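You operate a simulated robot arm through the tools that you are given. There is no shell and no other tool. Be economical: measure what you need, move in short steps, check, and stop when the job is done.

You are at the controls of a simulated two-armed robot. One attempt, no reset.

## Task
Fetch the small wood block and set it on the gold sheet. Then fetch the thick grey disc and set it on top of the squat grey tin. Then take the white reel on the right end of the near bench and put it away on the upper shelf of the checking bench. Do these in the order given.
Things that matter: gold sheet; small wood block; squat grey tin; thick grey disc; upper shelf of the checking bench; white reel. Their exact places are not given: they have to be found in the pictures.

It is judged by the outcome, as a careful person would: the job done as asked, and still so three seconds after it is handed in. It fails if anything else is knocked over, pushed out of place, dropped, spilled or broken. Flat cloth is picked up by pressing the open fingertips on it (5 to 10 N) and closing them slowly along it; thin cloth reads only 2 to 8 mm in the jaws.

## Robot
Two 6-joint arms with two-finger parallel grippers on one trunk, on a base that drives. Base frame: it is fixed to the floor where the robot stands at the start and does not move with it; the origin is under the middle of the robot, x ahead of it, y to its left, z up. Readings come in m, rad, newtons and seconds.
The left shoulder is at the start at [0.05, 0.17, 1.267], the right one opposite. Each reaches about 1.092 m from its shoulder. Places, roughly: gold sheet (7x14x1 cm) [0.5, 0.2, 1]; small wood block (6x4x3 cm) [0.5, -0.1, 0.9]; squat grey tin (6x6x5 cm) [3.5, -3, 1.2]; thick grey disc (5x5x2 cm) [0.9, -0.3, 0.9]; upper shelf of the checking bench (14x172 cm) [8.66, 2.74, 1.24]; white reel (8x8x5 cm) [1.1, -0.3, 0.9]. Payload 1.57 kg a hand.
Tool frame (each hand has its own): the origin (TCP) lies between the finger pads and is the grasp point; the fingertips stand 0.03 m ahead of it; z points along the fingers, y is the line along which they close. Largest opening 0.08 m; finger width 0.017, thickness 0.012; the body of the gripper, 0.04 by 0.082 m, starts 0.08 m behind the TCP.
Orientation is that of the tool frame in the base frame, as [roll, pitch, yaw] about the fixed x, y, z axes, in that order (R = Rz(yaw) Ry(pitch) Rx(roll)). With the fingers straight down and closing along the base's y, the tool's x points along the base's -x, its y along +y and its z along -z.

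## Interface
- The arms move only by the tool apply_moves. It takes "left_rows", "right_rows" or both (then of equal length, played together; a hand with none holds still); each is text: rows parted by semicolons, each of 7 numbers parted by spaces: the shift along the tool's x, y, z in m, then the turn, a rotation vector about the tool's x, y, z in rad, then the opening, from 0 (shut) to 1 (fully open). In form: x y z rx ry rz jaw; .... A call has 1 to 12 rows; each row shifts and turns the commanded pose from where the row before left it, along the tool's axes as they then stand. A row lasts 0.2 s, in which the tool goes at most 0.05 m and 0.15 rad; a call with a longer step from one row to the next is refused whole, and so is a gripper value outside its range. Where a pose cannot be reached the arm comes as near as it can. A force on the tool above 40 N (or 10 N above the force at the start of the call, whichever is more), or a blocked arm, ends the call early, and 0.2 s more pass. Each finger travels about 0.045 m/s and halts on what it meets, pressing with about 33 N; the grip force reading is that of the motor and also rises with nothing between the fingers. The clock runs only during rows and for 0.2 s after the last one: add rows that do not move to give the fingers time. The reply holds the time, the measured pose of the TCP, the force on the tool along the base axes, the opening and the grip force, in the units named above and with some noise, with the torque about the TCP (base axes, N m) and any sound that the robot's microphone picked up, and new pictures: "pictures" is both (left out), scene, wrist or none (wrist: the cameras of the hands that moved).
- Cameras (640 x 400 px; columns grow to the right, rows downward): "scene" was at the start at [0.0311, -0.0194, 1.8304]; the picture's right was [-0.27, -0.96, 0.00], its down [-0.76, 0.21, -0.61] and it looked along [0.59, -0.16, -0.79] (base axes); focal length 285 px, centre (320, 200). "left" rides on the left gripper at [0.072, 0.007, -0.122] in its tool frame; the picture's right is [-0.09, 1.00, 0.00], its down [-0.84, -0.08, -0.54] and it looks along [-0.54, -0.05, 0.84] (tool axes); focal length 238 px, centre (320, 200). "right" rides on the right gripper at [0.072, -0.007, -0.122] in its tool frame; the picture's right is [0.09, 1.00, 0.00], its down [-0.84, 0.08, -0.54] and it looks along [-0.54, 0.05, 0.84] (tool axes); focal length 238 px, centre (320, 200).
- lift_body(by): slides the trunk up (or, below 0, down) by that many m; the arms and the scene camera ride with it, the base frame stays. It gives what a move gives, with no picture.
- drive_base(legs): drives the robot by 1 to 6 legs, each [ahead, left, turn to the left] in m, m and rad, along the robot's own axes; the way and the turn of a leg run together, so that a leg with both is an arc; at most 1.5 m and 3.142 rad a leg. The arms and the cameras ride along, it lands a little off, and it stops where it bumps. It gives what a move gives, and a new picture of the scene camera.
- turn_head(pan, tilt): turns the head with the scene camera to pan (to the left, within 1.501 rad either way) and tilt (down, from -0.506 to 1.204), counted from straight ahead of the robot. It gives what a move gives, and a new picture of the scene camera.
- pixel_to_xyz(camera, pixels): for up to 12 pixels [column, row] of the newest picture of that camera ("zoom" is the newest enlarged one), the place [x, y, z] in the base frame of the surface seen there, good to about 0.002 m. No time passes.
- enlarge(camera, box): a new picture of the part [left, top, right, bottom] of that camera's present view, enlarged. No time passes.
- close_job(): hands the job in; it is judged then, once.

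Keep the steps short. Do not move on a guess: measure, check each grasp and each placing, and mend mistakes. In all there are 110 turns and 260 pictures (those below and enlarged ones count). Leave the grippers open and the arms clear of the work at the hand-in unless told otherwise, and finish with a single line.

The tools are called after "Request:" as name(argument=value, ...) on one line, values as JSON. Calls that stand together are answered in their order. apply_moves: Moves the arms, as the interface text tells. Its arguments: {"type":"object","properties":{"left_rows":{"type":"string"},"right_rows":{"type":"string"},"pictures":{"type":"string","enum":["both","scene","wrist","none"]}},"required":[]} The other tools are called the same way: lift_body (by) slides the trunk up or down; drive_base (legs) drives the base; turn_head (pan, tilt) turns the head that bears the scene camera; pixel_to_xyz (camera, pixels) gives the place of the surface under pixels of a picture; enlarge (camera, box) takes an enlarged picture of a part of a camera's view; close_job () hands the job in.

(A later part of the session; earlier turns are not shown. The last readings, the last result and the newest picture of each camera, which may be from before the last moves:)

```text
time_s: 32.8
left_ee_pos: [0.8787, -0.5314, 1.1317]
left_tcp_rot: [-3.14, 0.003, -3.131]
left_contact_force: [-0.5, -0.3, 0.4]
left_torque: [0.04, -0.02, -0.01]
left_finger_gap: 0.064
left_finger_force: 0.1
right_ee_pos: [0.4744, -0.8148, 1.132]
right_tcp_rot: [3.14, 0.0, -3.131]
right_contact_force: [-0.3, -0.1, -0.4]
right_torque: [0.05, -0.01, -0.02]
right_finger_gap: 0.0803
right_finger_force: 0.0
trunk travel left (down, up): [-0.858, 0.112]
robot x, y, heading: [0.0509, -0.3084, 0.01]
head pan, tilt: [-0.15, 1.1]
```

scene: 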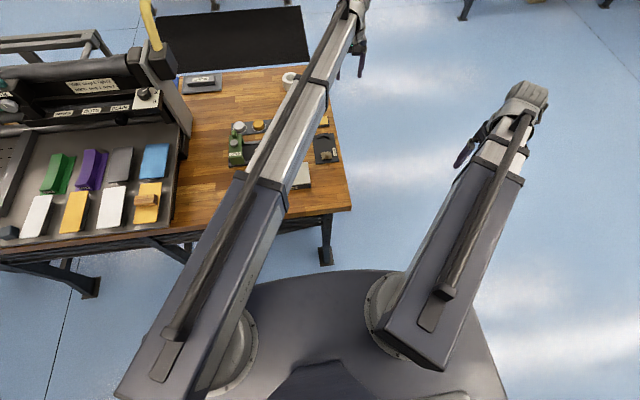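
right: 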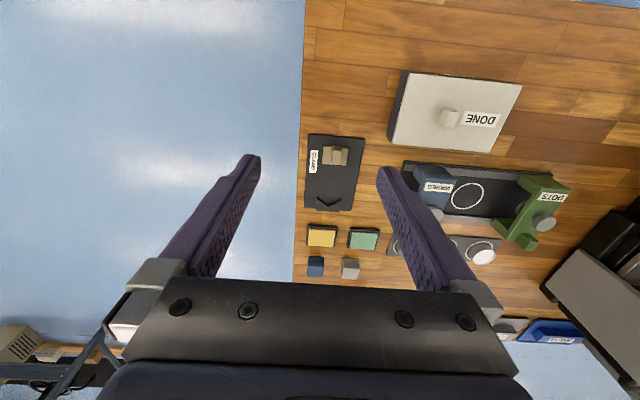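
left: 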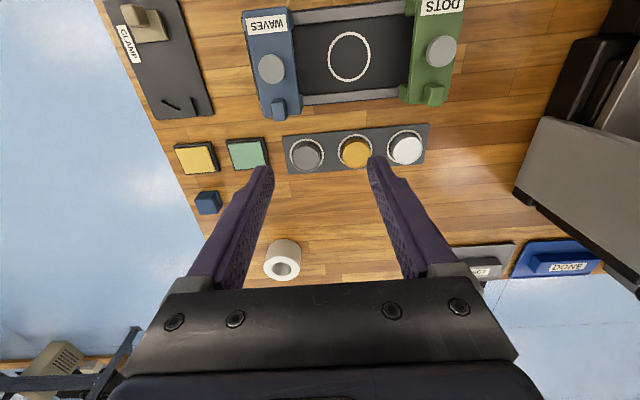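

Disc centre [0.898,-0.2595]. Bring the left hand over it.

Request:
apply_moves(left_rows="-0.0032 0.0453 0 0 0 0 0.8;-0.0032 0.0453 0 0 0 0 0.8;-0.0032 0.0453 0 0 0 0 0.8;-0.0032 0.0453 0 0 0 0 0.8;-0.0032 0.0453 0 0 0 0 0.8;-0.0032 0.0453 0 0 0 0 0.8;0 0 0 0 0 0 0.8", pictures="none")

```text
time_s: 34.4
left_ee_pos: [0.8957, -0.2576, 1.1316]
left_tcp_rot: [-3.14, 0.002, -3.131]
left_contact_force: [0.2, -0.2, 0.2]
left_torque: [0.02, 0.01, 0.0]
left_finger_gap: 0.064
left_finger_force: 0.1
right_ee_pos: [0.4746, -0.8145, 1.133]
right_tcp_rot: [3.141, -0.001, -3.129]
right_contact_force: [0.3, -0.1, 0.3]
right_torque: [0.0, 0.02, 0.02]
right_finger_gap: 0.0801
right_finger_force: 0.1
trunk travel left (down, up): [-0.858, 0.112]
robot x, y, heading: [0.053, -0.3084, 0.014]
head pan, tilt: [-0.15, 1.1]
```

Very near. Small correction, then lower 0.15 m and look with the wrist camera.

Request:
apply_moves(left_rows="-0.002 -0.002 0 0 0 0 0.8", pictures="none")

Request:
lift_body(by=-0.16)

Request:
enlarge(camera="left", box=[160, 50, 480, 250])

Request:
turn_head(pan=0.1, tilt=0.9)

```text
time_s: 34.8
left_ee_pos: [0.8969, -0.2604, 1.1326]
left_tcp_rot: [-3.141, 0.002, -3.129]
left_contact_force: [0.3, -0.9, 0.0]
left_torque: [0.01, -0.02, 0.0]
left_finger_gap: 0.064
left_finger_force: 0.1
right_ee_pos: [0.4755, -0.8135, 1.1321]
right_tcp_rot: [3.14, 0.001, -3.128]
right_contact_force: [0.6, -0.3, 0.1]
right_torque: [-0.04, -0.03, 0.02]
right_finger_gap: 0.0798
right_finger_force: 0.1
trunk travel left (down, up): [-0.858, 0.112]
robot x, y, heading: [0.0505, -0.3094, 0.012]
head pan, tilt: [-0.15, 1.1]
```

```text
time_s: 36.6
left_ee_pos: [0.8983, -0.26, 0.9721]
left_tcp_rot: [-3.14, 0.001, -3.13]
left_contact_force: [-0.2, 0.4, 0.1]
left_torque: [0.01, -0.03, 0.01]
left_finger_gap: 0.064
left_finger_force: 0.0
right_ee_pos: [0.4752, -0.8138, 0.9718]
right_tcp_rot: [3.14, -0.002, -3.129]
right_contact_force: [-0.1, -0.7, 0.0]
right_torque: [0.01, -0.04, 0.0]
right_finger_gap: 0.0804
right_finger_force: 0.0
trunk travel left (down, up): [-0.698, 0.272]
robot x, y, heading: [0.0531, -0.305, 0.014]
head pan, tilt: [-0.15, 1.1]
```

```text
2.00 times, centred on (320, 150) of left
```

zoom: 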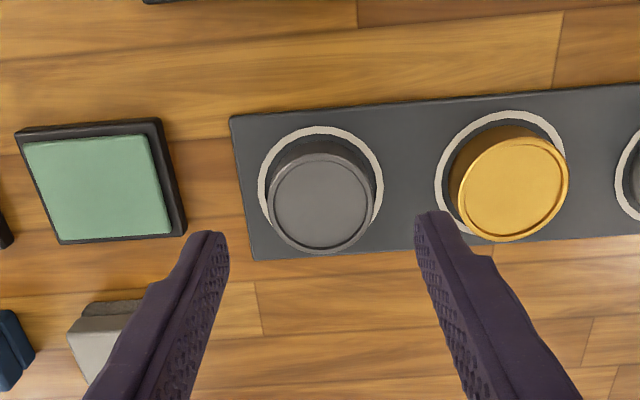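

```text
time_s: 37.4
left_ee_pos: [0.8985, -0.2609, 0.9738]
left_tcp_rot: [-3.14, 0.001, -3.131]
left_contact_force: [0.8, 0.1, -0.2]
left_torque: [0.0, 0.02, 0.02]
left_finger_gap: 0.0639
left_finger_force: 0.1
right_ee_pos: [0.4749, -0.8143, 0.9728]
right_tcp_rot: [3.141, 0.0, -3.129]
right_contact_force: [-0.7, -0.5, 1.0]
right_torque: [0.01, 0.0, 0.02]
right_finger_gap: 0.0798
right_finger_force: 0.0
trunk travel left (down, up): [-0.698, 0.272]
robot x, y, heading: [0.0496, -0.3092, 0.011]
head pan, tilt: [0.099, 0.901]
```

scene: 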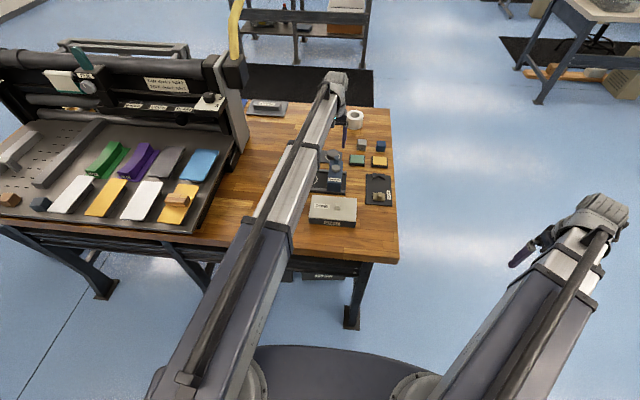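

Centred on the disc. Lower in two steps to TCP ≈0.921 watching force.

Request:
lift_body(by=-0.03)

Request:
enlarge(camera="scene", box=[260, 60, 420, 240])

```text
time_s: 38.1
left_ee_pos: [0.8976, -0.2608, 0.9432]
left_tcp_rot: [-3.138, 0.001, -3.131]
left_contact_force: [0.7, -0.7, -0.2]
left_torque: [0.02, -0.02, 0.02]
left_finger_gap: 0.064
left_finger_force: 0.0
right_ee_pos: [0.4737, -0.8139, 0.9424]
right_tcp_rot: [3.141, 0.0, -3.129]
right_contact_force: [0.2, -0.3, -0.1]
right_torque: [0.01, 0.02, 0.0]
right_finger_gap: 0.0799
right_finger_force: 0.1
trunk travel left (down, up): [-0.668, 0.302]
robot x, y, heading: [0.0534, -0.3109, 0.01]
head pan, tilt: [0.099, 0.901]
```

```text
2.22 times, centred on (340, 150) of scene
```

zoom: 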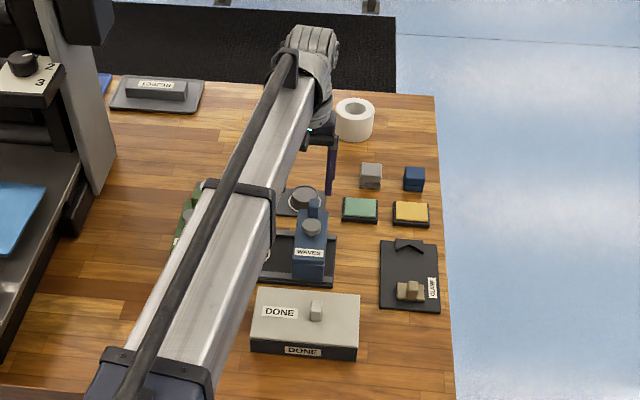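

Arm link sits clear above the objects. Last 22 mm, then grip.

Request:
lift_body(by=-0.022)

Request:
apply_moves(left_rows="0 0 0 0 0 0 0.6;0 0 0 0 0 0 0.4;0 0 0 0 0 0 0.2;0 0 0 0 0 0 0;0 0 0 0 0 0 0;0 0 0 0 0 0 0", pictures="none")

Request:
lift_body(by=0.03)

Request:
enlarge(camera="left", box=[160, 50, 480, 250])

```text
time_s: 38.8
left_ee_pos: [0.8975, -0.2597, 0.9203]
left_tcp_rot: [-3.141, 0.001, -3.131]
left_contact_force: [0.8, -0.1, 0.0]
left_torque: [-0.02, 0.01, -0.02]
left_finger_gap: 0.0641
left_finger_force: 0.0
right_ee_pos: [0.4744, -0.8134, 0.9206]
right_tcp_rot: [-3.142, 0.001, -3.129]
right_contact_force: [0.4, 0.2, 0.1]
right_torque: [-0.01, 0.0, -0.02]
right_finger_gap: 0.0798
right_finger_force: 0.1
trunk travel left (down, up): [-0.646, 0.324]
robot x, y, heading: [0.0528, -0.3084, 0.013]
head pan, tilt: [0.099, 0.901]
```

```text
time_s: 40.2
left_ee_pos: [0.8971, -0.2588, 0.9211]
left_tcp_rot: [-3.139, 0.002, -3.131]
left_contact_force: [0.2, -0.6, 1.3]
left_torque: [-0.03, 0.0, 0.01]
left_finger_gap: 0.0426
left_finger_force: 33.0
right_ee_pos: [0.4749, -0.8147, 0.9218]
right_tcp_rot: [-3.141, 0.0, -3.13]
right_contact_force: [0.1, -0.2, -0.9]
right_torque: [0.0, -0.02, -0.01]
right_finger_gap: 0.0799
right_finger_force: 0.1
trunk travel left (down, up): [-0.646, 0.324]
robot x, y, heading: [0.0539, -0.3107, 0.018]
head pan, tilt: [0.099, 0.901]
```

```text
time_s: 40.9
left_ee_pos: [0.898, -0.2575, 0.9515]
left_tcp_rot: [-3.139, 0.002, -3.131]
left_contact_force: [0.4, 0.0, -1.5]
left_torque: [-0.01, 0.02, -0.01]
left_finger_gap: 0.0426
left_finger_force: 33.2
right_ee_pos: [0.4747, -0.8142, 0.9506]
right_tcp_rot: [3.141, -0.001, -3.131]
right_contact_force: [-0.5, -0.4, -0.3]
right_torque: [0.01, -0.01, 0.0]
right_finger_gap: 0.0798
right_finger_force: 0.0
trunk travel left (down, up): [-0.676, 0.294]
robot x, y, heading: [0.0515, -0.3112, 0.015]
head pan, tilt: [0.099, 0.901]
```

```text
2.00 times, centred on (320, 150) of left
```

zoom: 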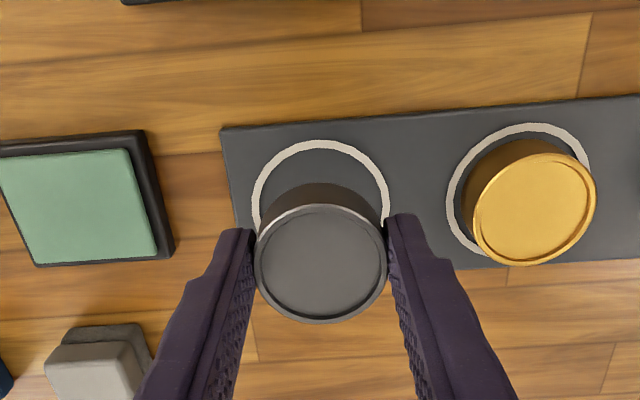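

Disc is held (42.6 mm, 33 N). Raise the trunk well up.

Request:
lift_body(by=0.2)

Request:
turn_head(pan=-0.75, tilt=0.25)

```text
time_s: 43.1
left_ee_pos: [0.8966, -0.2596, 1.1503]
left_tcp_rot: [-3.139, 0.001, -3.133]
left_contact_force: [0.0, -0.3, -1.1]
left_torque: [-0.04, -0.01, 0.01]
left_finger_gap: 0.0426
left_finger_force: 33.3
right_ee_pos: [0.4751, -0.8142, 1.1506]
right_tcp_rot: [-3.141, 0.001, -3.131]
right_contact_force: [-0.2, -0.3, -0.8]
right_torque: [-0.03, 0.0, 0.01]
right_finger_gap: 0.0802
right_finger_force: 0.1
trunk travel left (down, up): [-0.876, 0.094]
robot x, y, heading: [0.0517, -0.308, 0.016]
head pan, tilt: [0.099, 0.901]
```

```text
time_s: 44.3
left_ee_pos: [0.8978, -0.2605, 1.1506]
left_tcp_rot: [-3.14, 0.002, -3.133]
left_contact_force: [0.3, 0.4, -0.6]
left_torque: [-0.04, -0.02, 0.02]
left_finger_gap: 0.0426
left_finger_force: 32.8
right_ee_pos: [0.474, -0.8138, 1.1512]
right_tcp_rot: [-3.14, 0.001, -3.129]
right_contact_force: [0.3, 0.4, -0.9]
right_torque: [0.01, -0.01, 0.01]
right_finger_gap: 0.08
right_finger_force: 0.1
trunk travel left (down, up): [-0.876, 0.094]
robot x, y, heading: [0.0498, -0.3076, 0.01]
head pan, tilt: [-0.75, 0.25]
```

scene: 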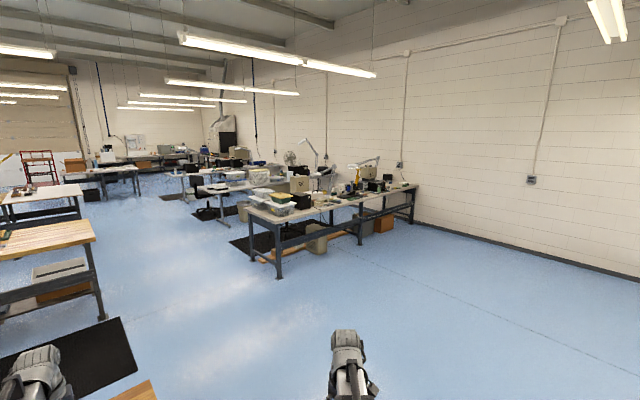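

A bench with containers at (270-400,200). Enlarge it and locate things.

Request:
enlarge(camera="scene", box=[230, 150, 430, 260])

Request:
pixel_to_xyz(camera="scene", pixels=[[270, 200], [320, 195], [365, 187], [400, 185], [280, 230], [405, 190], [50, 235], [60, 195]])

```text
3.20 times, centred on (330, 205) of scene
```

zoom: 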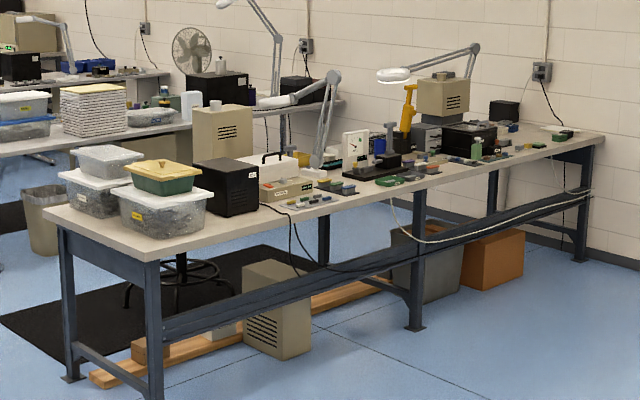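

```text
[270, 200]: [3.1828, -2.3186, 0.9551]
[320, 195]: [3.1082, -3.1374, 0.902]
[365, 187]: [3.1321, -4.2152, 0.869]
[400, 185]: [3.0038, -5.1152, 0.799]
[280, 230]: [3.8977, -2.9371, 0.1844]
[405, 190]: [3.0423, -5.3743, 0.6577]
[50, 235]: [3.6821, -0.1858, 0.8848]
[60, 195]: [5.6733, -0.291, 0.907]
```

A small grey tin seems to stand on the beige box at zoom (215,105). Measure.

Request:
pixel_to_xyz(camera="zoom", pixels=[[215, 105], [215, 102], [222, 130], [205, 112], [245, 112], [200, 110], [230, 180], [270, 165], [100, 215], [240, 215], [590, 140], [330, 190]])

Request:
enlarge(camera="scene", box=[270, 165, 350, 215])

```text
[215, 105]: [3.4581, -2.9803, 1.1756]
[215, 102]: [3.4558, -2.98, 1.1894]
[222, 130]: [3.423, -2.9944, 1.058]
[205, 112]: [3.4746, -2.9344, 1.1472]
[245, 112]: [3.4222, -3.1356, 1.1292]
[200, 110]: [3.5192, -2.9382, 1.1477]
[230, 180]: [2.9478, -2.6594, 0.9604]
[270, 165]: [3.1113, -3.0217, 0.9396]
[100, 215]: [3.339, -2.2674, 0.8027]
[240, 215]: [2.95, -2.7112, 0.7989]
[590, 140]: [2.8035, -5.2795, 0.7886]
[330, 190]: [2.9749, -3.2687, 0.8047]
```

```text
8.00 times, centred on (310, 190) of scene
```

zoom: 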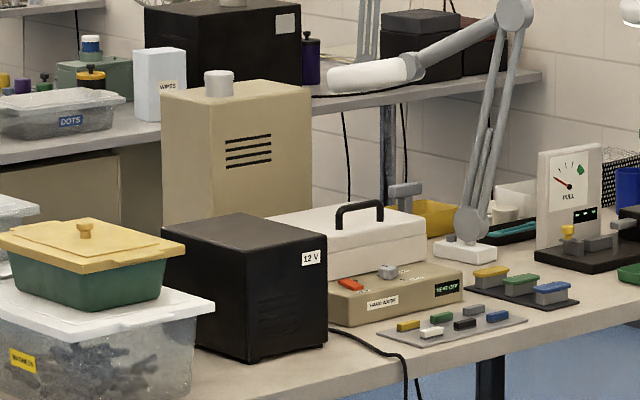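

Tin top ≈1.196 on the cabinet at [3.47,-2.98]. Now the bench edges, lamp and other obstacles.

Request:
pixel_to_xyz(camera="zoom", pixels=[[250, 380], [440, 355], [630, 318], [480, 180], [500, 60], [370, 75], [515, 15], [390, 190], [219, 76], [205, 75], [232, 75], [219, 94]])

Request:
pixel_to_xyz(camera="scene", pixels=[[246, 211], [276, 226], [272, 277], [252, 262], [300, 214], [290, 228], [310, 255], [250, 205]])

```text
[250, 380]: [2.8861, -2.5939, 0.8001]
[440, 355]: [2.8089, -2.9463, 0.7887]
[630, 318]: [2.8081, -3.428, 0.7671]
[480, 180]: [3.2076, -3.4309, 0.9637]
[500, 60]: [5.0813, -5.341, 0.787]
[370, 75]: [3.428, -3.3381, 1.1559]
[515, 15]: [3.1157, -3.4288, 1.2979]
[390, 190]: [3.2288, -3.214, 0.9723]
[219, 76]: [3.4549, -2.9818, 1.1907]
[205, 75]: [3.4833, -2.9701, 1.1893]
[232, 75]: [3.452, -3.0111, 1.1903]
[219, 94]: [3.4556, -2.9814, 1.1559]
```

```text
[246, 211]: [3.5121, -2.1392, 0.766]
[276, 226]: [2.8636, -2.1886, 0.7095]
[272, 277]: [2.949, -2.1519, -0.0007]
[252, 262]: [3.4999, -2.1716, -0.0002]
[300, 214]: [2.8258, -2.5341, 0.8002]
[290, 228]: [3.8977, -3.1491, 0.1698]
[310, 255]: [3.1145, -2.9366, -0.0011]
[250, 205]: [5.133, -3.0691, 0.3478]
```

Bench front edge x≈2.80, tin 0.67 m behind it; so I must know how far the base stretches ahead. The right wrist picture's top shows the robot's base.

Request:
enlarge(camera="right", box=[0, 0, 640, 400])

Request:
turn_head(pan=-0.95, tilt=1.2)

```text
1.00 times, centred on (320, 200) of right (not enlarged: the box is as wide or as high as the picture)
```

zoom: 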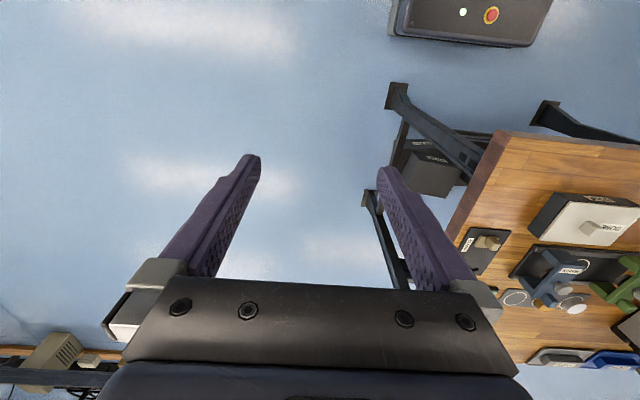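

```text
time_s: 45.5
left_ee_pos: [0.8979, -0.2595, 1.1509]
left_tcp_rot: [-3.14, 0.002, -3.131]
left_contact_force: [0.2, -0.3, -0.5]
left_torque: [-0.01, -0.01, -0.01]
left_finger_gap: 0.0424
left_finger_force: 33.1
right_ee_pos: [0.474, -0.8133, 1.1509]
right_tcp_rot: [3.141, -0.001, -3.13]
right_contact_force: [0.2, -0.1, 0.2]
right_torque: [0.0, 0.02, 0.01]
right_finger_gap: 0.0799
right_finger_force: 0.1
trunk travel left (down, up): [-0.876, 0.094]
robot x, y, heading: [0.0522, -0.3097, 0.015]
head pan, tilt: [-0.949, 1.201]
```

scene: 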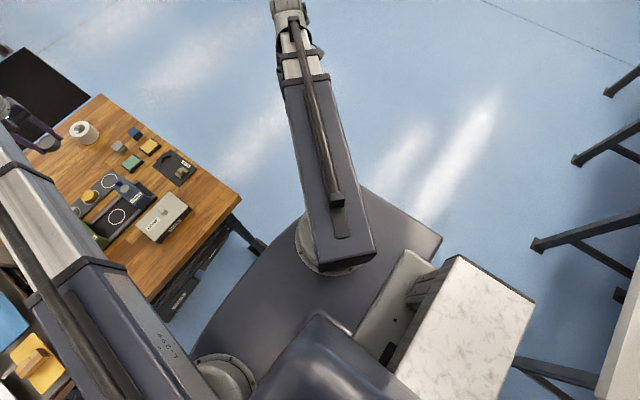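

Request:
pixel_to_xyz(camera="zoom", pixels=[[395, 30], [465, 43], [530, 42], [400, 10], [450, 10], [395, 90], [390, 36], [460, 60]])

Request:
pixel_to_xyz(camera="scene", pixels=[[440, 240], [372, 190], [535, 298], [470, 330], [620, 350], [580, 250], [420, 250]])

```text
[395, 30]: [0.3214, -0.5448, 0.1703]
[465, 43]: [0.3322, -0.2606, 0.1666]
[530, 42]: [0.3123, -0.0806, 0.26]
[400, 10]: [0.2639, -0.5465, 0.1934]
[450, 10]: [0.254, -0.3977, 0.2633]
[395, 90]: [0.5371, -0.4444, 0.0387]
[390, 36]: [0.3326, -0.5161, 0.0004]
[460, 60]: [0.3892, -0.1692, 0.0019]
```

```text
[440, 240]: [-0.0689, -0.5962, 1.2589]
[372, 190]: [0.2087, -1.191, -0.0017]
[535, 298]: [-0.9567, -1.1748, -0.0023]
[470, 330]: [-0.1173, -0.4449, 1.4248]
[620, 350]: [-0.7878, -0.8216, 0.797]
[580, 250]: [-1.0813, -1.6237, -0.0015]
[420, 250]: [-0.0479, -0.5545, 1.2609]
```

Base reaches 0.28 ahead and is only 0.26 high, so it fits under that bench edge. Now raise trunk, pull the left hand in (holding disc), fold the right hand to the side.

Request:
lift_body(by=0.08)

Request:
apply_moves(left_rows="0.042 0 0 0 0 0 0;0.042 0 0 0 0 0 0;0.042 0 0 0 0 0 0;0.042 0 0 0 0 0 0;0.042 0 0 0 0 0 0;0.042 0 0 0 0 0 0;0.042 0 0 0 0 0 0;0.03 0 0 0 0 0 0", right_rows="0.038 -0.0145 0 0 0 0 1;0.038 -0.0145 0 0 0 0 1;0.038 -0.0145 0 0 0 0 1;0.038 -0.0145 0 0 0 0 1;0.038 -0.0145 0 0 0 0 1;0.038 -0.0145 0 0 0 0 1;0.038 -0.0145 0 0 0 0 1;0.038 -0.0145 0 0 0 0 1", pictures="none")

Request:
turn_head(pan=-0.6, tilt=0.55)

```text
time_s: 46.7
left_ee_pos: [0.8975, -0.2604, 1.2298]
left_tcp_rot: [-3.14, 0.001, -3.13]
left_contact_force: [-0.7, 0.0, -1.2]
left_torque: [-0.03, -0.01, -0.03]
left_finger_gap: 0.0427
left_finger_force: 33.1
right_ee_pos: [0.4752, -0.815, 1.2301]
right_tcp_rot: [3.141, 0.001, -3.13]
right_contact_force: [-0.3, -0.1, -0.9]
right_torque: [0.0, 0.0, 0.01]
right_finger_gap: 0.0801
right_finger_force: 0.1
trunk travel left (down, up): [-0.956, 0.014]
robot x, y, heading: [0.0494, -0.3087, 0.019]
head pan, tilt: [-0.949, 1.201]
```

```text
time_s: 48.5
left_ee_pos: [0.5711, -0.2622, 1.2314]
left_tcp_rot: [-3.139, 0.002, -3.13]
left_contact_force: [0.0, -1.1, 0.0]
left_torque: [-0.02, -0.01, -0.02]
left_finger_gap: 0.0424
left_finger_force: 32.8
left hand out of reach, approached as far as the arm can: row 6
right_ee_pos: [0.1752, -0.937, 1.231]
right_tcp_rot: [3.141, 0.002, -3.13]
right_contact_force: [-0.6, -0.3, -0.2]
right_torque: [-0.01, -0.04, -0.03]
right_finger_gap: 0.0801
right_finger_force: 0.1
trunk travel left (down, up): [-0.956, 0.014]
robot x, y, heading: [0.0547, -0.307, 0.018]
head pan, tilt: [-0.949, 1.201]
```

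```text
time_s: 49.5
left_ee_pos: [0.5738, -0.2638, 1.2317]
left_tcp_rot: [-3.139, 0.003, -3.131]
left_contact_force: [0.2, 0.5, -1.0]
left_torque: [0.02, -0.01, -0.02]
left_finger_gap: 0.0427
left_finger_force: 32.8
right_ee_pos: [0.1751, -0.9358, 1.2316]
right_tcp_rot: [-3.141, 0.001, -3.129]
right_contact_force: [0.2, 0.4, 0.9]
right_torque: [0.01, 0.0, -0.02]
right_finger_gap: 0.0801
right_finger_force: 0.0
trunk travel left (down, up): [-0.956, 0.014]
robot x, y, heading: [0.0523, -0.3063, 0.014]
head pan, tilt: [-0.6, 0.55]
```

scene: 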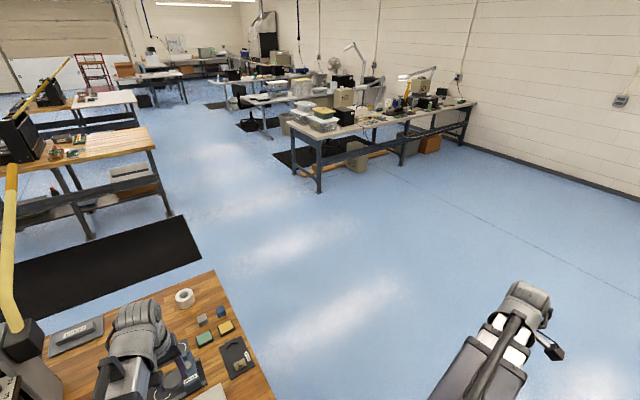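

The floor to the second bench is open. Drive right past the near bench, then diagonally to a staging place in front of the second bench.

Request:
drive_base(legs=[[0, -0.8, -0.01], [1.2, -0.6, 0], [0.9, -1.1, 0]])

```text
time_s: 66.9
left_ee_pos: [2.6294, -2.9067, 1.2304]
left_tcp_rot: [-3.14, 0.001, 3.065]
left_contact_force: [0.9, -0.2, -1.4]
left_torque: [0.06, -0.04, 0.03]
left_finger_gap: 0.0426
left_finger_force: 33.2
right_ee_pos: [2.1736, -3.5419, 1.2304]
right_tcp_rot: [3.14, 0.0, 3.063]
right_contact_force: [-0.2, 0.3, -0.1]
right_torque: [-0.01, 0.0, -0.04]
right_finger_gap: 0.0799
right_finger_force: 0.0
trunk travel left (down, up): [-0.956, 0.014]
robot x, y, heading: [2.1052, -2.907, -0.075]
head pan, tilt: [-0.6, 0.55]
```

scene: 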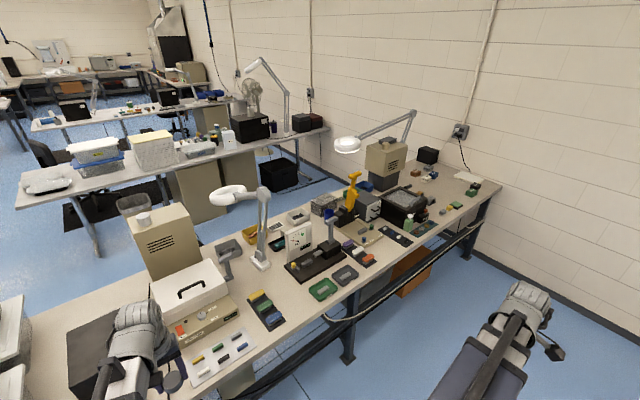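

Arrived. Correct the heading, look at the tin straight on and measure it and the front clearance.

Request:
drive_base(legs=[[0, -0.12, 0.075]])

Request:
turn_head(pan=0.0, tilt=0.55)

Request:
enlarge(camera="scene", box=[200, 80, 440, 230])

```text
time_s: 68.2
left_ee_pos: [2.6234, -2.9906, 1.2302]
left_tcp_rot: [-3.141, 0.001, 3.14]
left_contact_force: [-0.3, -0.5, 0.2]
left_torque: [-0.02, 0.01, 0.05]
left_finger_gap: 0.0426
left_finger_force: 33.4
right_ee_pos: [2.2143, -3.6567, 1.2302]
right_tcp_rot: [3.14, 0.0, 3.139]
right_contact_force: [-0.3, -0.4, -0.3]
right_torque: [0.06, 0.02, 0.03]
right_finger_gap: 0.0803
right_finger_force: 0.1
trunk travel left (down, up): [-0.956, 0.014]
robot x, y, heading: [2.0977, -3.0248, -0.003]
head pan, tilt: [-0.6, 0.55]
```

scene: 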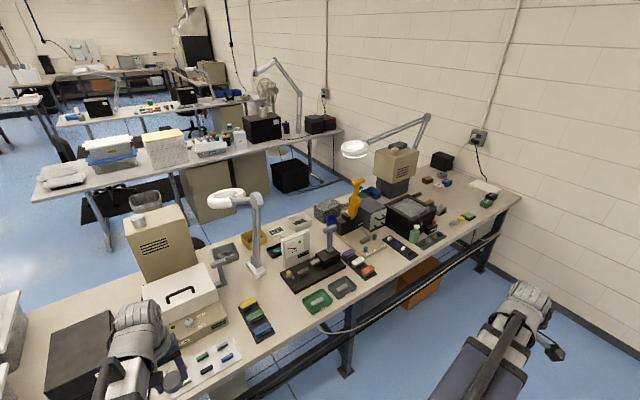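

```text
time_s: 69.2
left_ee_pos: [2.6222, -2.9899, 1.2315]
left_tcp_rot: [-3.139, 0.002, 3.137]
left_contact_force: [0.1, 0.0, -1.1]
left_torque: [0.01, 0.01, 0.02]
left_finger_gap: 0.043
left_finger_force: 33.1
right_ee_pos: [2.2138, -3.6571, 1.2313]
right_tcp_rot: [3.14, -0.001, 3.138]
right_contact_force: [-0.1, 0.2, -0.2]
right_torque: [0.01, -0.02, 0.0]
right_finger_gap: 0.0799
right_finger_force: 0.0
trunk travel left (down, up): [-0.956, 0.014]
robot x, y, heading: [2.1002, -3.0279, -0.002]
head pan, tilt: [0.0, 0.55]
```

scene: 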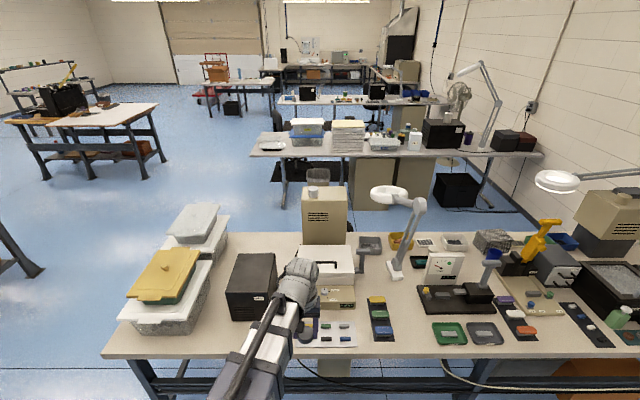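

```text
2.67 times, centred on (320, 155) of scene
```

zoom: 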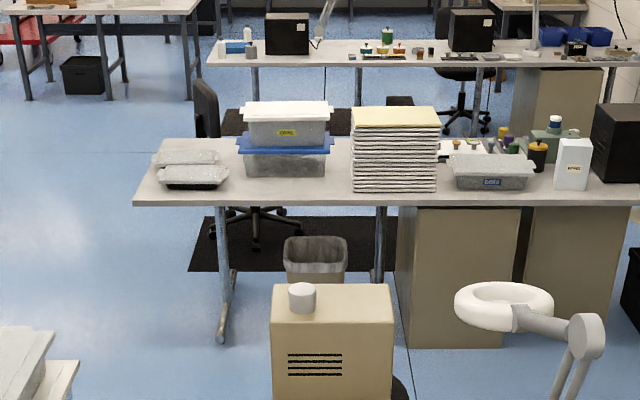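

Request:
enlarge(camera="scene", box=[295, 180, 355, 217])

Request:
pixel_to_xyz(camera="scene", pixels=[[120, 356], [250, 357], [400, 357], [390, 193], [410, 200], [325, 250], [310, 190]])

```text
10.67 times, centred on (325, 198) of scene
```

zoom: 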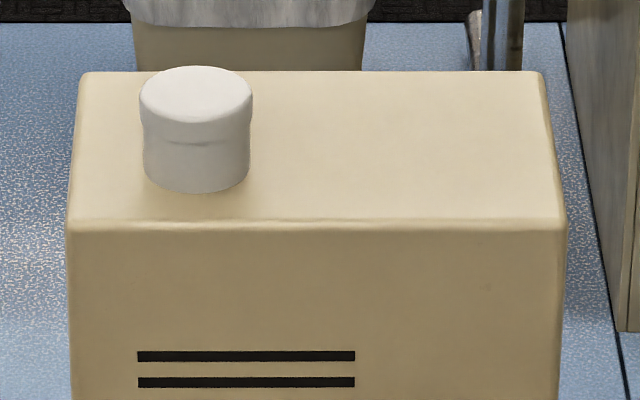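

```text
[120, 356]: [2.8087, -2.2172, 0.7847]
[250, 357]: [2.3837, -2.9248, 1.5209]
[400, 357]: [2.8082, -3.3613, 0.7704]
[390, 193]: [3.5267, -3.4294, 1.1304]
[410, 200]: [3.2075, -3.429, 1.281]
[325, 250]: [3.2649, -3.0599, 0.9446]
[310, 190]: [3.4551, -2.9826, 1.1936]
```

Request:
pixel_to_xyz(camera="zoom", pixels=[[196, 95], [145, 98], [248, 98], [196, 71], [196, 120], [110, 150], [300, 180], [80, 90], [190, 185]])

```text
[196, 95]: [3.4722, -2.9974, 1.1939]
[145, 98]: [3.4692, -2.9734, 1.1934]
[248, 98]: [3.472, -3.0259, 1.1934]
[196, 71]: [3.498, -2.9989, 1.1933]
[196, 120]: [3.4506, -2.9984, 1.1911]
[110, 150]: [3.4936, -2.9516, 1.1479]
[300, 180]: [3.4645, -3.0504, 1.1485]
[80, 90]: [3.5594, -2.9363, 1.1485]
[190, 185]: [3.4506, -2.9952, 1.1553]
```

Tin centre [3.473,-2.998], top 1.194. Raise trunk to the top, then drive in 0.35 m first.

Request:
lift_body(by=0.013)

Request:
drive_base(legs=[[0.35, -0.06, 0]])

Request:
turn_head(pan=0.0, tilt=1.0)

```text
time_s: 69.8
left_ee_pos: [2.6219, -2.9904, 1.2443]
left_tcp_rot: [-3.14, 0.002, 3.137]
left_contact_force: [-0.7, 1.1, -1.0]
left_torque: [-0.01, -0.01, 0.01]
left_finger_gap: 0.0427
left_finger_force: 33.2
right_ee_pos: [2.215, -3.6566, 1.2449]
right_tcp_rot: [-3.14, -0.001, 3.137]
right_contact_force: [-0.2, -0.5, -0.2]
right_torque: [-0.03, -0.01, 0.02]
right_finger_gap: 0.0798
right_finger_force: 0.0
trunk travel left (down, up): [-0.969, 0.001]
robot x, y, heading: [2.0978, -3.0267, -0.004]
head pan, tilt: [0.0, 0.55]
```

```text
time_s: 72.1
left_ee_pos: [2.9702, -3.0523, 1.2437]
left_tcp_rot: [-3.141, 0.001, 3.137]
left_contact_force: [-0.1, 0.8, -0.9]
left_torque: [0.01, 0.03, 0.01]
left_finger_gap: 0.0425
left_finger_force: 33.2
right_ee_pos: [2.5604, -3.7196, 1.2439]
right_tcp_rot: [3.14, 0.0, 3.136]
right_contact_force: [0.2, 0.4, 0.1]
right_torque: [-0.03, -0.04, 0.0]
right_finger_gap: 0.0801
right_finger_force: 0.1
trunk travel left (down, up): [-0.969, 0.001]
robot x, y, heading: [2.45, -3.0889, -0.002]
head pan, tilt: [0.0, 0.55]
```

scene: 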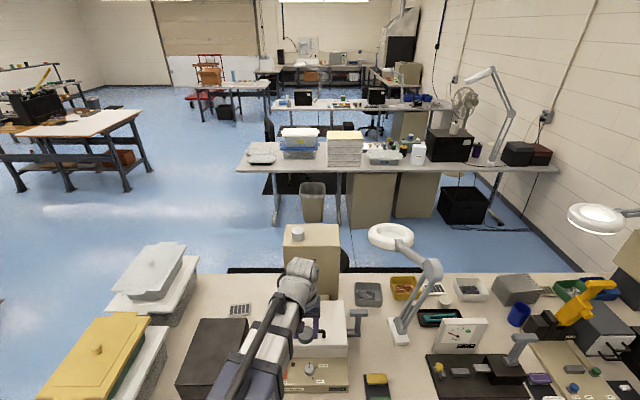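

```text
time_s: 73.0
left_ee_pos: [2.9686, -3.052, 1.2439]
left_tcp_rot: [-3.14, 0.002, 3.136]
left_contact_force: [0.6, 0.2, -1.0]
left_torque: [0.01, -0.01, -0.01]
left_finger_gap: 0.0423
left_finger_force: 33.2
right_ee_pos: [2.5599, -3.7186, 1.2446]
right_tcp_rot: [3.141, 0.001, 3.137]
right_contact_force: [0.1, -0.1, -0.2]
right_torque: [0.02, -0.03, 0.01]
right_finger_gap: 0.0799
right_finger_force: 0.0
trunk travel left (down, up): [-0.969, 0.001]
robot x, y, heading: [2.4482, -3.0886, -0.003]
head pan, tilt: [0.0, 1.0]
```

scene: 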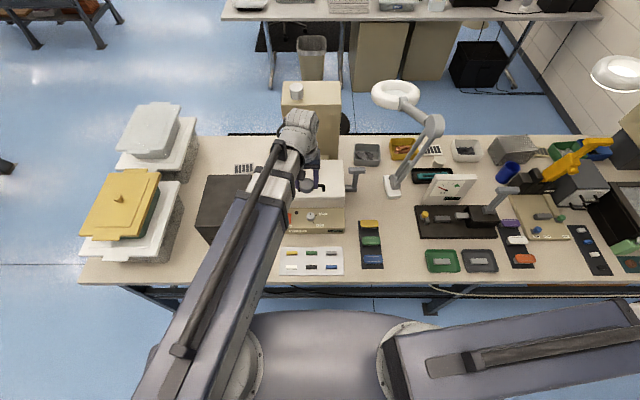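

Room remains; drive 0.13 m further ahead.

Request:
drive_base(legs=[[0.135, 0, 0.003]])

```text
time_s: 74.3
left_ee_pos: [3.1056, -3.0533, 1.2436]
left_tcp_rot: [-3.138, 0.002, 3.137]
left_contact_force: [0.8, 1.2, -0.1]
left_torque: [0.0, 0.01, 0.01]
left_finger_gap: 0.0425
left_finger_force: 32.6
right_ee_pos: [2.6962, -3.7194, 1.2441]
right_tcp_rot: [-3.14, -0.003, 3.136]
right_contact_force: [-0.1, -1.0, -0.7]
right_torque: [-0.01, 0.07, 0.0]
right_finger_gap: 0.0799
right_finger_force: 0.0
trunk travel left (down, up): [-0.969, 0.001]
robot x, y, heading: [2.5814, -3.089, -0.008]
head pan, tilt: [0.0, 1.0]
```

scene: 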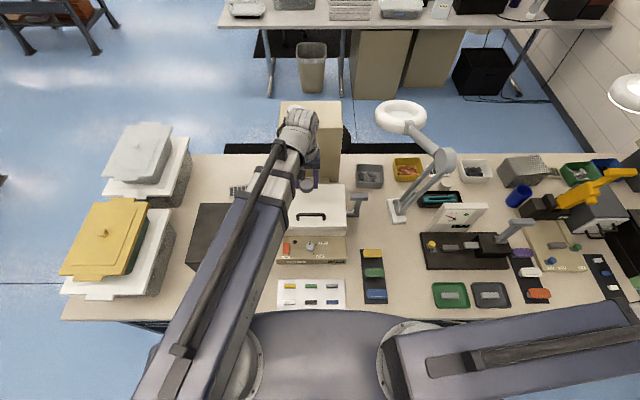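

Extend the left hand to just short of the tin, disc bottom ≈1.21, 17 mm above the tin's lid.

Request:
apply_moves(left_rows="-0.04 0.0065 0 0 0 0 0;-0.04 0.0065 0 0 0 0 0;-0.04 0.0065 0 0 0 0 0;-0.04 0.0065 0 0 0 0 0;-0.04 0.0065 0 0 0 0 0;-0.04 0.0065 0 0 0 0 0;-0.03 0.0065 0 0 0 0 0;0 0 0 0 0 0 0", pictures="wrist")

```text
time_s: 76.1
left_ee_pos: [3.3736, -3.0082, 1.2439]
left_tcp_rot: [-3.14, 0.002, 3.135]
left_contact_force: [-0.6, -0.3, -1.6]
left_torque: [0.0, -0.01, -0.04]
left_finger_gap: 0.0424
left_finger_force: 32.8
left hand out of reach, approached as far as the arm can: row 6
right_ee_pos: [2.6932, -3.719, 1.2427]
right_tcp_rot: [-3.14, 0.002, 3.136]
right_contact_force: [0.5, -0.1, 0.3]
right_torque: [-0.06, 0.0, 0.0]
right_finger_gap: 0.08
right_finger_force: 0.2
trunk travel left (down, up): [-0.969, 0.001]
robot x, y, heading: [2.5807, -3.0912, -0.004]
head pan, tilt: [0.0, 1.0]
```

left: 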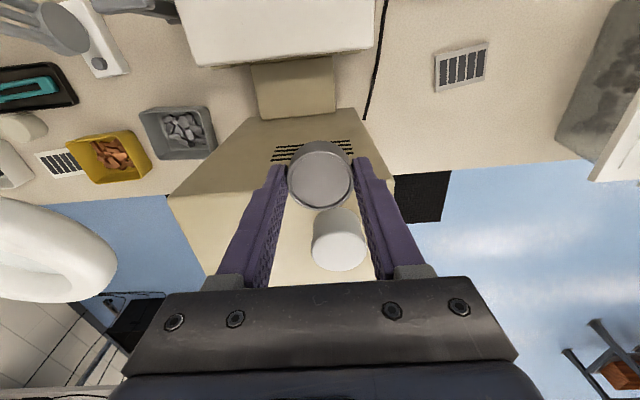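

Measure tin and disc from this close view.

Request:
pixel_to_xyz(camera="left", pixels=[[338, 255], [314, 252], [366, 250], [338, 270], [338, 242], [320, 180], [295, 178], [345, 178], [338, 225]])

Request:
enlarge(camera="left", box=[260, 120, 400, 290])

```text
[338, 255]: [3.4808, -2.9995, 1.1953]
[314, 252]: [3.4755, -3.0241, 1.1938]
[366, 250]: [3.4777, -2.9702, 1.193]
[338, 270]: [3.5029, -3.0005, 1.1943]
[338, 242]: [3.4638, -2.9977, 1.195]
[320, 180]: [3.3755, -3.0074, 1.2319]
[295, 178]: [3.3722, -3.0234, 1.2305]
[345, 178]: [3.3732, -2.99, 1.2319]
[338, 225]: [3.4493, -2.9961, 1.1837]
```

```text
2.35 times, centred on (330, 205) of left
```

zoom: 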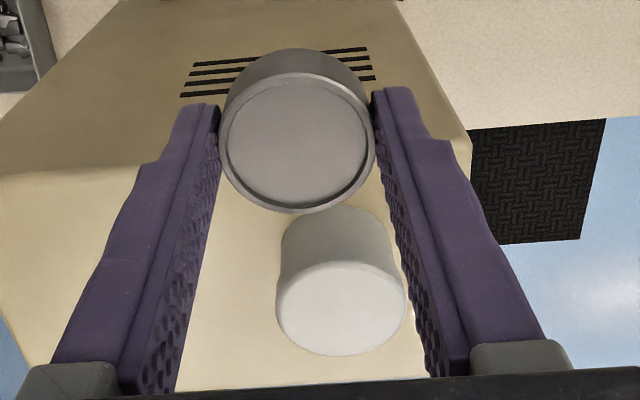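

Tin centre [3.476,-2.998]. Move the remaining 10 cm.

Request:
apply_moves(left_rows="-0.034 0.0033 0 0 0 0 0;-0.034 0.0033 0 0 0 0 0;-0.034 0.0033 0 0 0 0 0;0 0 0 0 0 0 0;0 0 0 0 0 0 0", pictures="wrist")

```text
time_s: 77.3
left_ee_pos: [3.4781, -3.0007, 1.2453]
left_tcp_rot: [-3.139, 0.002, 3.135]
left_contact_force: [0.4, 0.8, -1.2]
left_torque: [-0.02, 0.0, 0.04]
left_finger_gap: 0.0427
left_finger_force: 33.0
right_ee_pos: [2.695, -3.7184, 1.244]
right_tcp_rot: [3.14, 0.0, 3.135]
right_contact_force: [0.0, -0.3, -0.9]
right_torque: [0.0, 0.0, -0.02]
right_finger_gap: 0.0801
right_finger_force: 0.0
trunk travel left (down, up): [-0.969, 0.001]
robot x, y, heading: [2.5816, -3.0936, -0.001]
head pan, tilt: [0.0, 1.0]
```

left: 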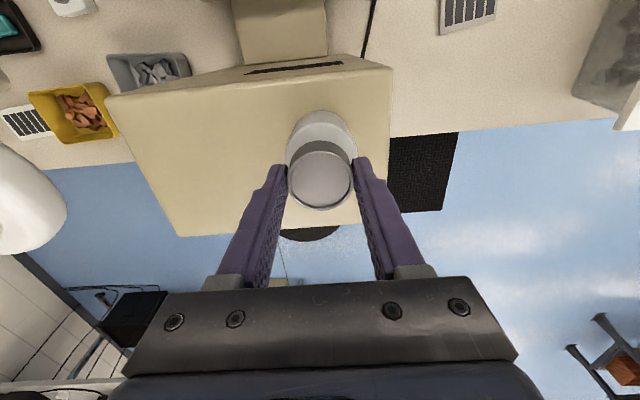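

Aligned; small correction, then lower 15 mm.

Request:
apply_moves(left_rows="0.001 0.0025 0 0 0 0 0;0 0 0 0 0 0 0", pictures="none")

Request:
lift_body(by=-0.015)

Request:
enlarge(camera="left", box=[260, 90, 400, 230])

```text
time_s: 77.9
left_ee_pos: [3.4753, -2.998, 1.2444]
left_tcp_rot: [-3.14, 0.002, 3.136]
left_contact_force: [-0.6, 1.4, -0.4]
left_torque: [0.02, 0.02, 0.01]
left_finger_gap: 0.0423
left_finger_force: 33.0
right_ee_pos: [2.6952, -3.719, 1.244]
right_tcp_rot: [-3.141, -0.001, 3.137]
right_contact_force: [0.5, -1.1, 0.1]
right_torque: [-0.02, 0.0, 0.01]
right_finger_gap: 0.0801
right_finger_force: 0.0
trunk travel left (down, up): [-0.969, 0.001]
robot x, y, heading: [2.5815, -3.0891, -0.007]
head pan, tilt: [0.0, 1.0]
```

```text
time_s: 78.5
left_ee_pos: [3.4748, -2.997, 1.2294]
left_tcp_rot: [-3.141, 0.002, 3.137]
left_contact_force: [0.5, 0.2, -1.6]
left_torque: [0.01, -0.02, 0.01]
left_finger_gap: 0.0425
left_finger_force: 33.0
right_ee_pos: [2.6946, -3.7202, 1.2285]
right_tcp_rot: [3.141, 0.0, 3.136]
right_contact_force: [-0.6, -0.1, 0.0]
right_torque: [-0.03, 0.0, -0.02]
right_finger_gap: 0.0802
right_finger_force: 0.1
trunk travel left (down, up): [-0.954, 0.016]
robot x, y, heading: [2.5798, -3.0913, -0.008]
head pan, tilt: [0.0, 1.0]
```

```text
2.86 times, centred on (330, 160) of left
```

zoom: 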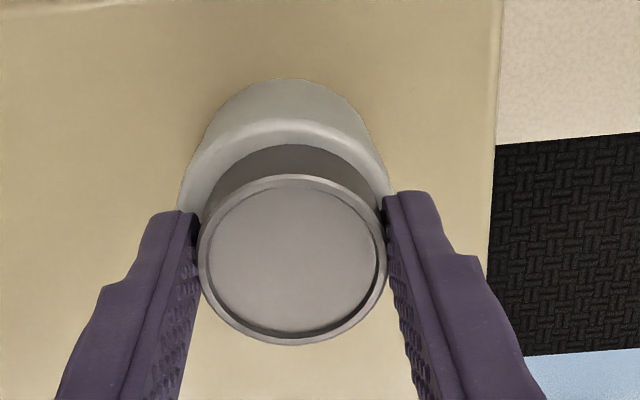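

Not touching yet. Lower 1.5 mm more and read the force.

Request:
lift_body(by=-0.0015)

```text
time_s: 79.0
left_ee_pos: [3.4751, -2.9969, 1.227]
left_tcp_rot: [-3.14, 0.001, 3.137]
left_contact_force: [-0.7, -0.2, -0.5]
left_torque: [-0.01, 0.02, -0.04]
left_finger_gap: 0.0427
left_finger_force: 32.7
right_ee_pos: [2.6949, -3.7199, 1.2269]
right_tcp_rot: [3.14, -0.001, 3.135]
right_contact_force: [-0.4, -0.5, 0.3]
right_torque: [-0.01, -0.01, -0.01]
right_finger_gap: 0.0799
right_finger_force: 0.1
trunk travel left (down, up): [-0.952, 0.018]
robot x, y, heading: [2.5801, -3.0876, -0.005]
head pan, tilt: [0.0, 1.0]
```

Request:
lift_body(by=-0.001)

```text
time_s: 79.5
left_ee_pos: [3.4751, -2.997, 1.2267]
left_tcp_rot: [-3.139, 0.002, 3.136]
left_contact_force: [-0.4, -1.1, 0.5]
left_torque: [-0.01, 0.04, 0.02]
left_finger_gap: 0.0424
left_finger_force: 33.1
right_ee_pos: [2.6945, -3.7203, 1.2257]
right_tcp_rot: [-3.142, 0.001, 3.137]
right_contact_force: [-0.5, 0.2, 0.5]
right_torque: [0.0, -0.01, 0.04]
right_finger_gap: 0.0797
right_finger_force: 0.1
trunk travel left (down, up): [-0.951, 0.019]
robot x, y, heading: [2.5824, -3.0933, -0.003]
head pan, tilt: [0.0, 1.0]
```

Force has shifted from −1.5 to +0.5 N: it's resting. Open slowly.

Request:
apply_moves(left_rows="0 0 0 0 0 0 0.55;0 0 0 0 0 0 0.6;0 0 0 0 0 0 0.7;0 0 0 0 0 0 0.85;0 0 0 0 0 0 0.95;0 0 0 0 0 0 0.95", pictures="wrist")

Request:
lift_body(by=0.018)

Request:
enlarge(camera="left", box=[260, 90, 400, 230])

```text
time_s: 80.9
left_ee_pos: [3.4747, -2.997, 1.2269]
left_tcp_rot: [-3.14, 0.001, 3.136]
left_contact_force: [0.4, -1.0, 0.7]
left_torque: [0.01, -0.02, -0.02]
left_finger_gap: 0.076
left_finger_force: 0.2
right_ee_pos: [2.6937, -3.7205, 1.2265]
right_tcp_rot: [-3.142, 0.001, 3.137]
right_contact_force: [-0.6, -0.6, -0.2]
right_torque: [0.0, -0.01, -0.01]
right_finger_gap: 0.0799
right_finger_force: 0.1
trunk travel left (down, up): [-0.951, 0.019]
robot x, y, heading: [2.5826, -3.0895, -0.001]
head pan, tilt: [0.0, 1.0]
```

left: 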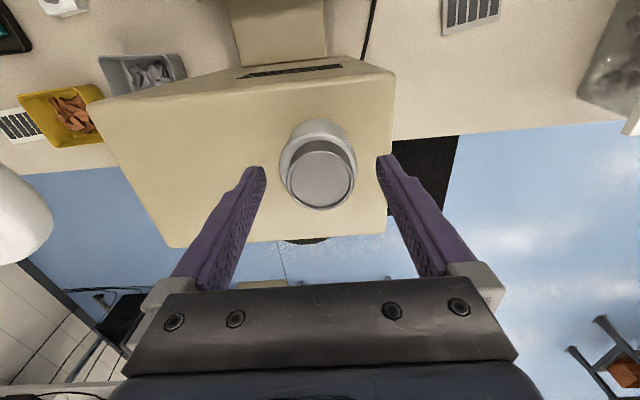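

```text
time_s: 81.6
left_ee_pos: [3.4747, -2.9979, 1.2434]
left_tcp_rot: [-3.141, 0.002, 3.136]
left_contact_force: [-0.1, -0.1, -0.1]
left_torque: [0.02, 0.02, 0.0]
left_finger_gap: 0.0762
left_finger_force: 0.1
right_ee_pos: [2.6934, -3.7191, 1.2443]
right_tcp_rot: [3.141, 0.0, 3.137]
right_contact_force: [0.4, 0.2, 0.1]
right_torque: [0.02, 0.01, 0.02]
right_finger_gap: 0.0798
right_finger_force: 0.0
trunk travel left (down, up): [-0.969, 0.001]
robot x, y, heading: [2.581, -3.0899, -0.005]
head pan, tilt: [0.0, 1.0]
```

```text
2.86 times, centred on (330, 160) of left
```

zoom: 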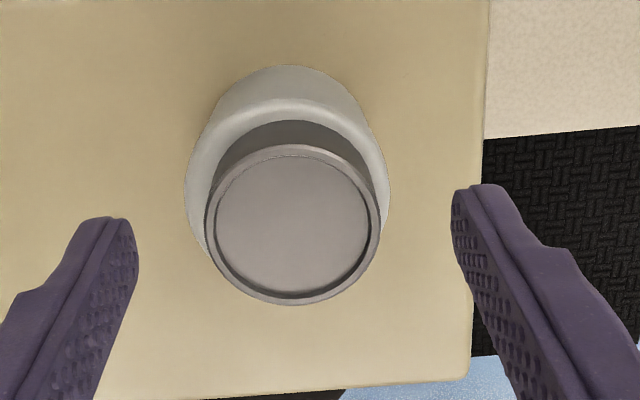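

Disc sits centred on the tin. Back straight out with the base (fingers straddle the disc, clearance ~15 mm each side).

Request:
drive_base(legs=[[-0.3, 0, 0], [-0.3, 0, 0]])

Request:
turn_head(pan=0.0, tilt=0.55)

Request:
enlarge(camera="scene", box=[260, 150, 400, 240])

```text
time_s: 85.3
left_ee_pos: [2.8739, -2.9927, 1.2442]
left_tcp_rot: [-3.14, 0.001, 3.134]
left_contact_force: [0.4, -0.6, -1.0]
left_torque: [0.03, -0.04, 0.02]
left_finger_gap: 0.076
left_finger_force: 0.0
right_ee_pos: [2.0906, -3.7134, 1.2439]
right_tcp_rot: [3.141, 0.0, 3.133]
right_contact_force: [-0.8, -0.2, 0.4]
right_torque: [0.04, -0.02, 0.0]
right_finger_gap: 0.0801
right_finger_force: 0.1
trunk travel left (down, up): [-0.969, 0.001]
robot x, y, heading: [1.9798, -3.0804, -0.004]
head pan, tilt: [0.0, 1.0]
```

scene: 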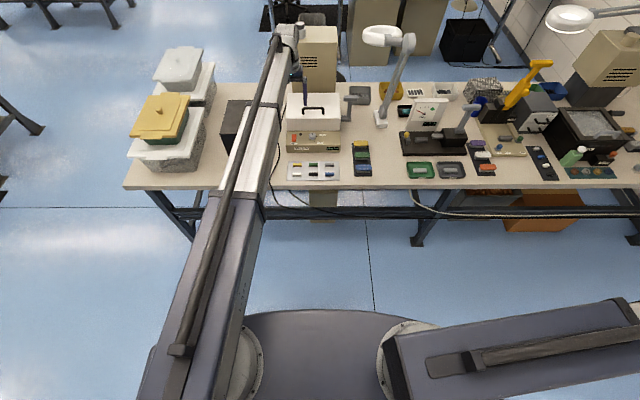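

```text
time_s: 86.2
left_ee_pos: [2.8755, -2.9931, 1.2446]
left_tcp_rot: [-3.141, 0.003, 3.135]
left_contact_force: [0.5, -0.8, 0.3]
left_torque: [0.02, -0.01, 0.0]
left_finger_gap: 0.076
left_finger_force: 0.1
right_ee_pos: [2.092, -3.7134, 1.245]
right_tcp_rot: [-3.141, -0.001, 3.134]
right_contact_force: [0.3, 0.2, 0.1]
right_torque: [-0.02, -0.02, 0.0]
right_finger_gap: 0.0797
right_finger_force: 0.1
trunk travel left (down, up): [-0.969, 0.001]
robot x, y, heading: [1.9809, -3.0836, -0.011]
head pan, tilt: [0.0, 0.55]
```

scene: 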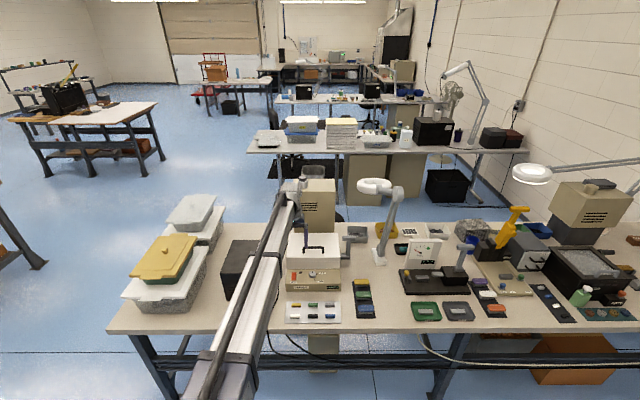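

```text
4.44 times, centred on (330, 195) of scene
```

zoom: 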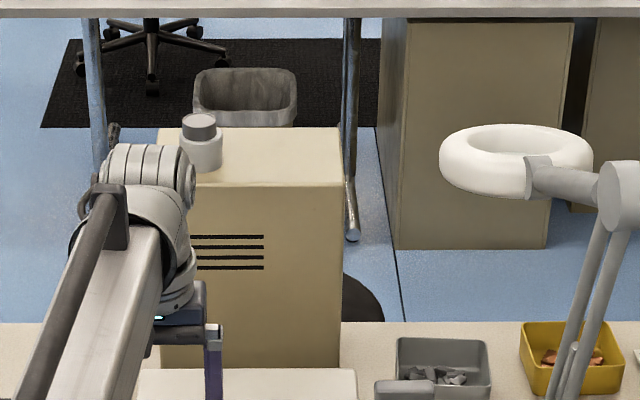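

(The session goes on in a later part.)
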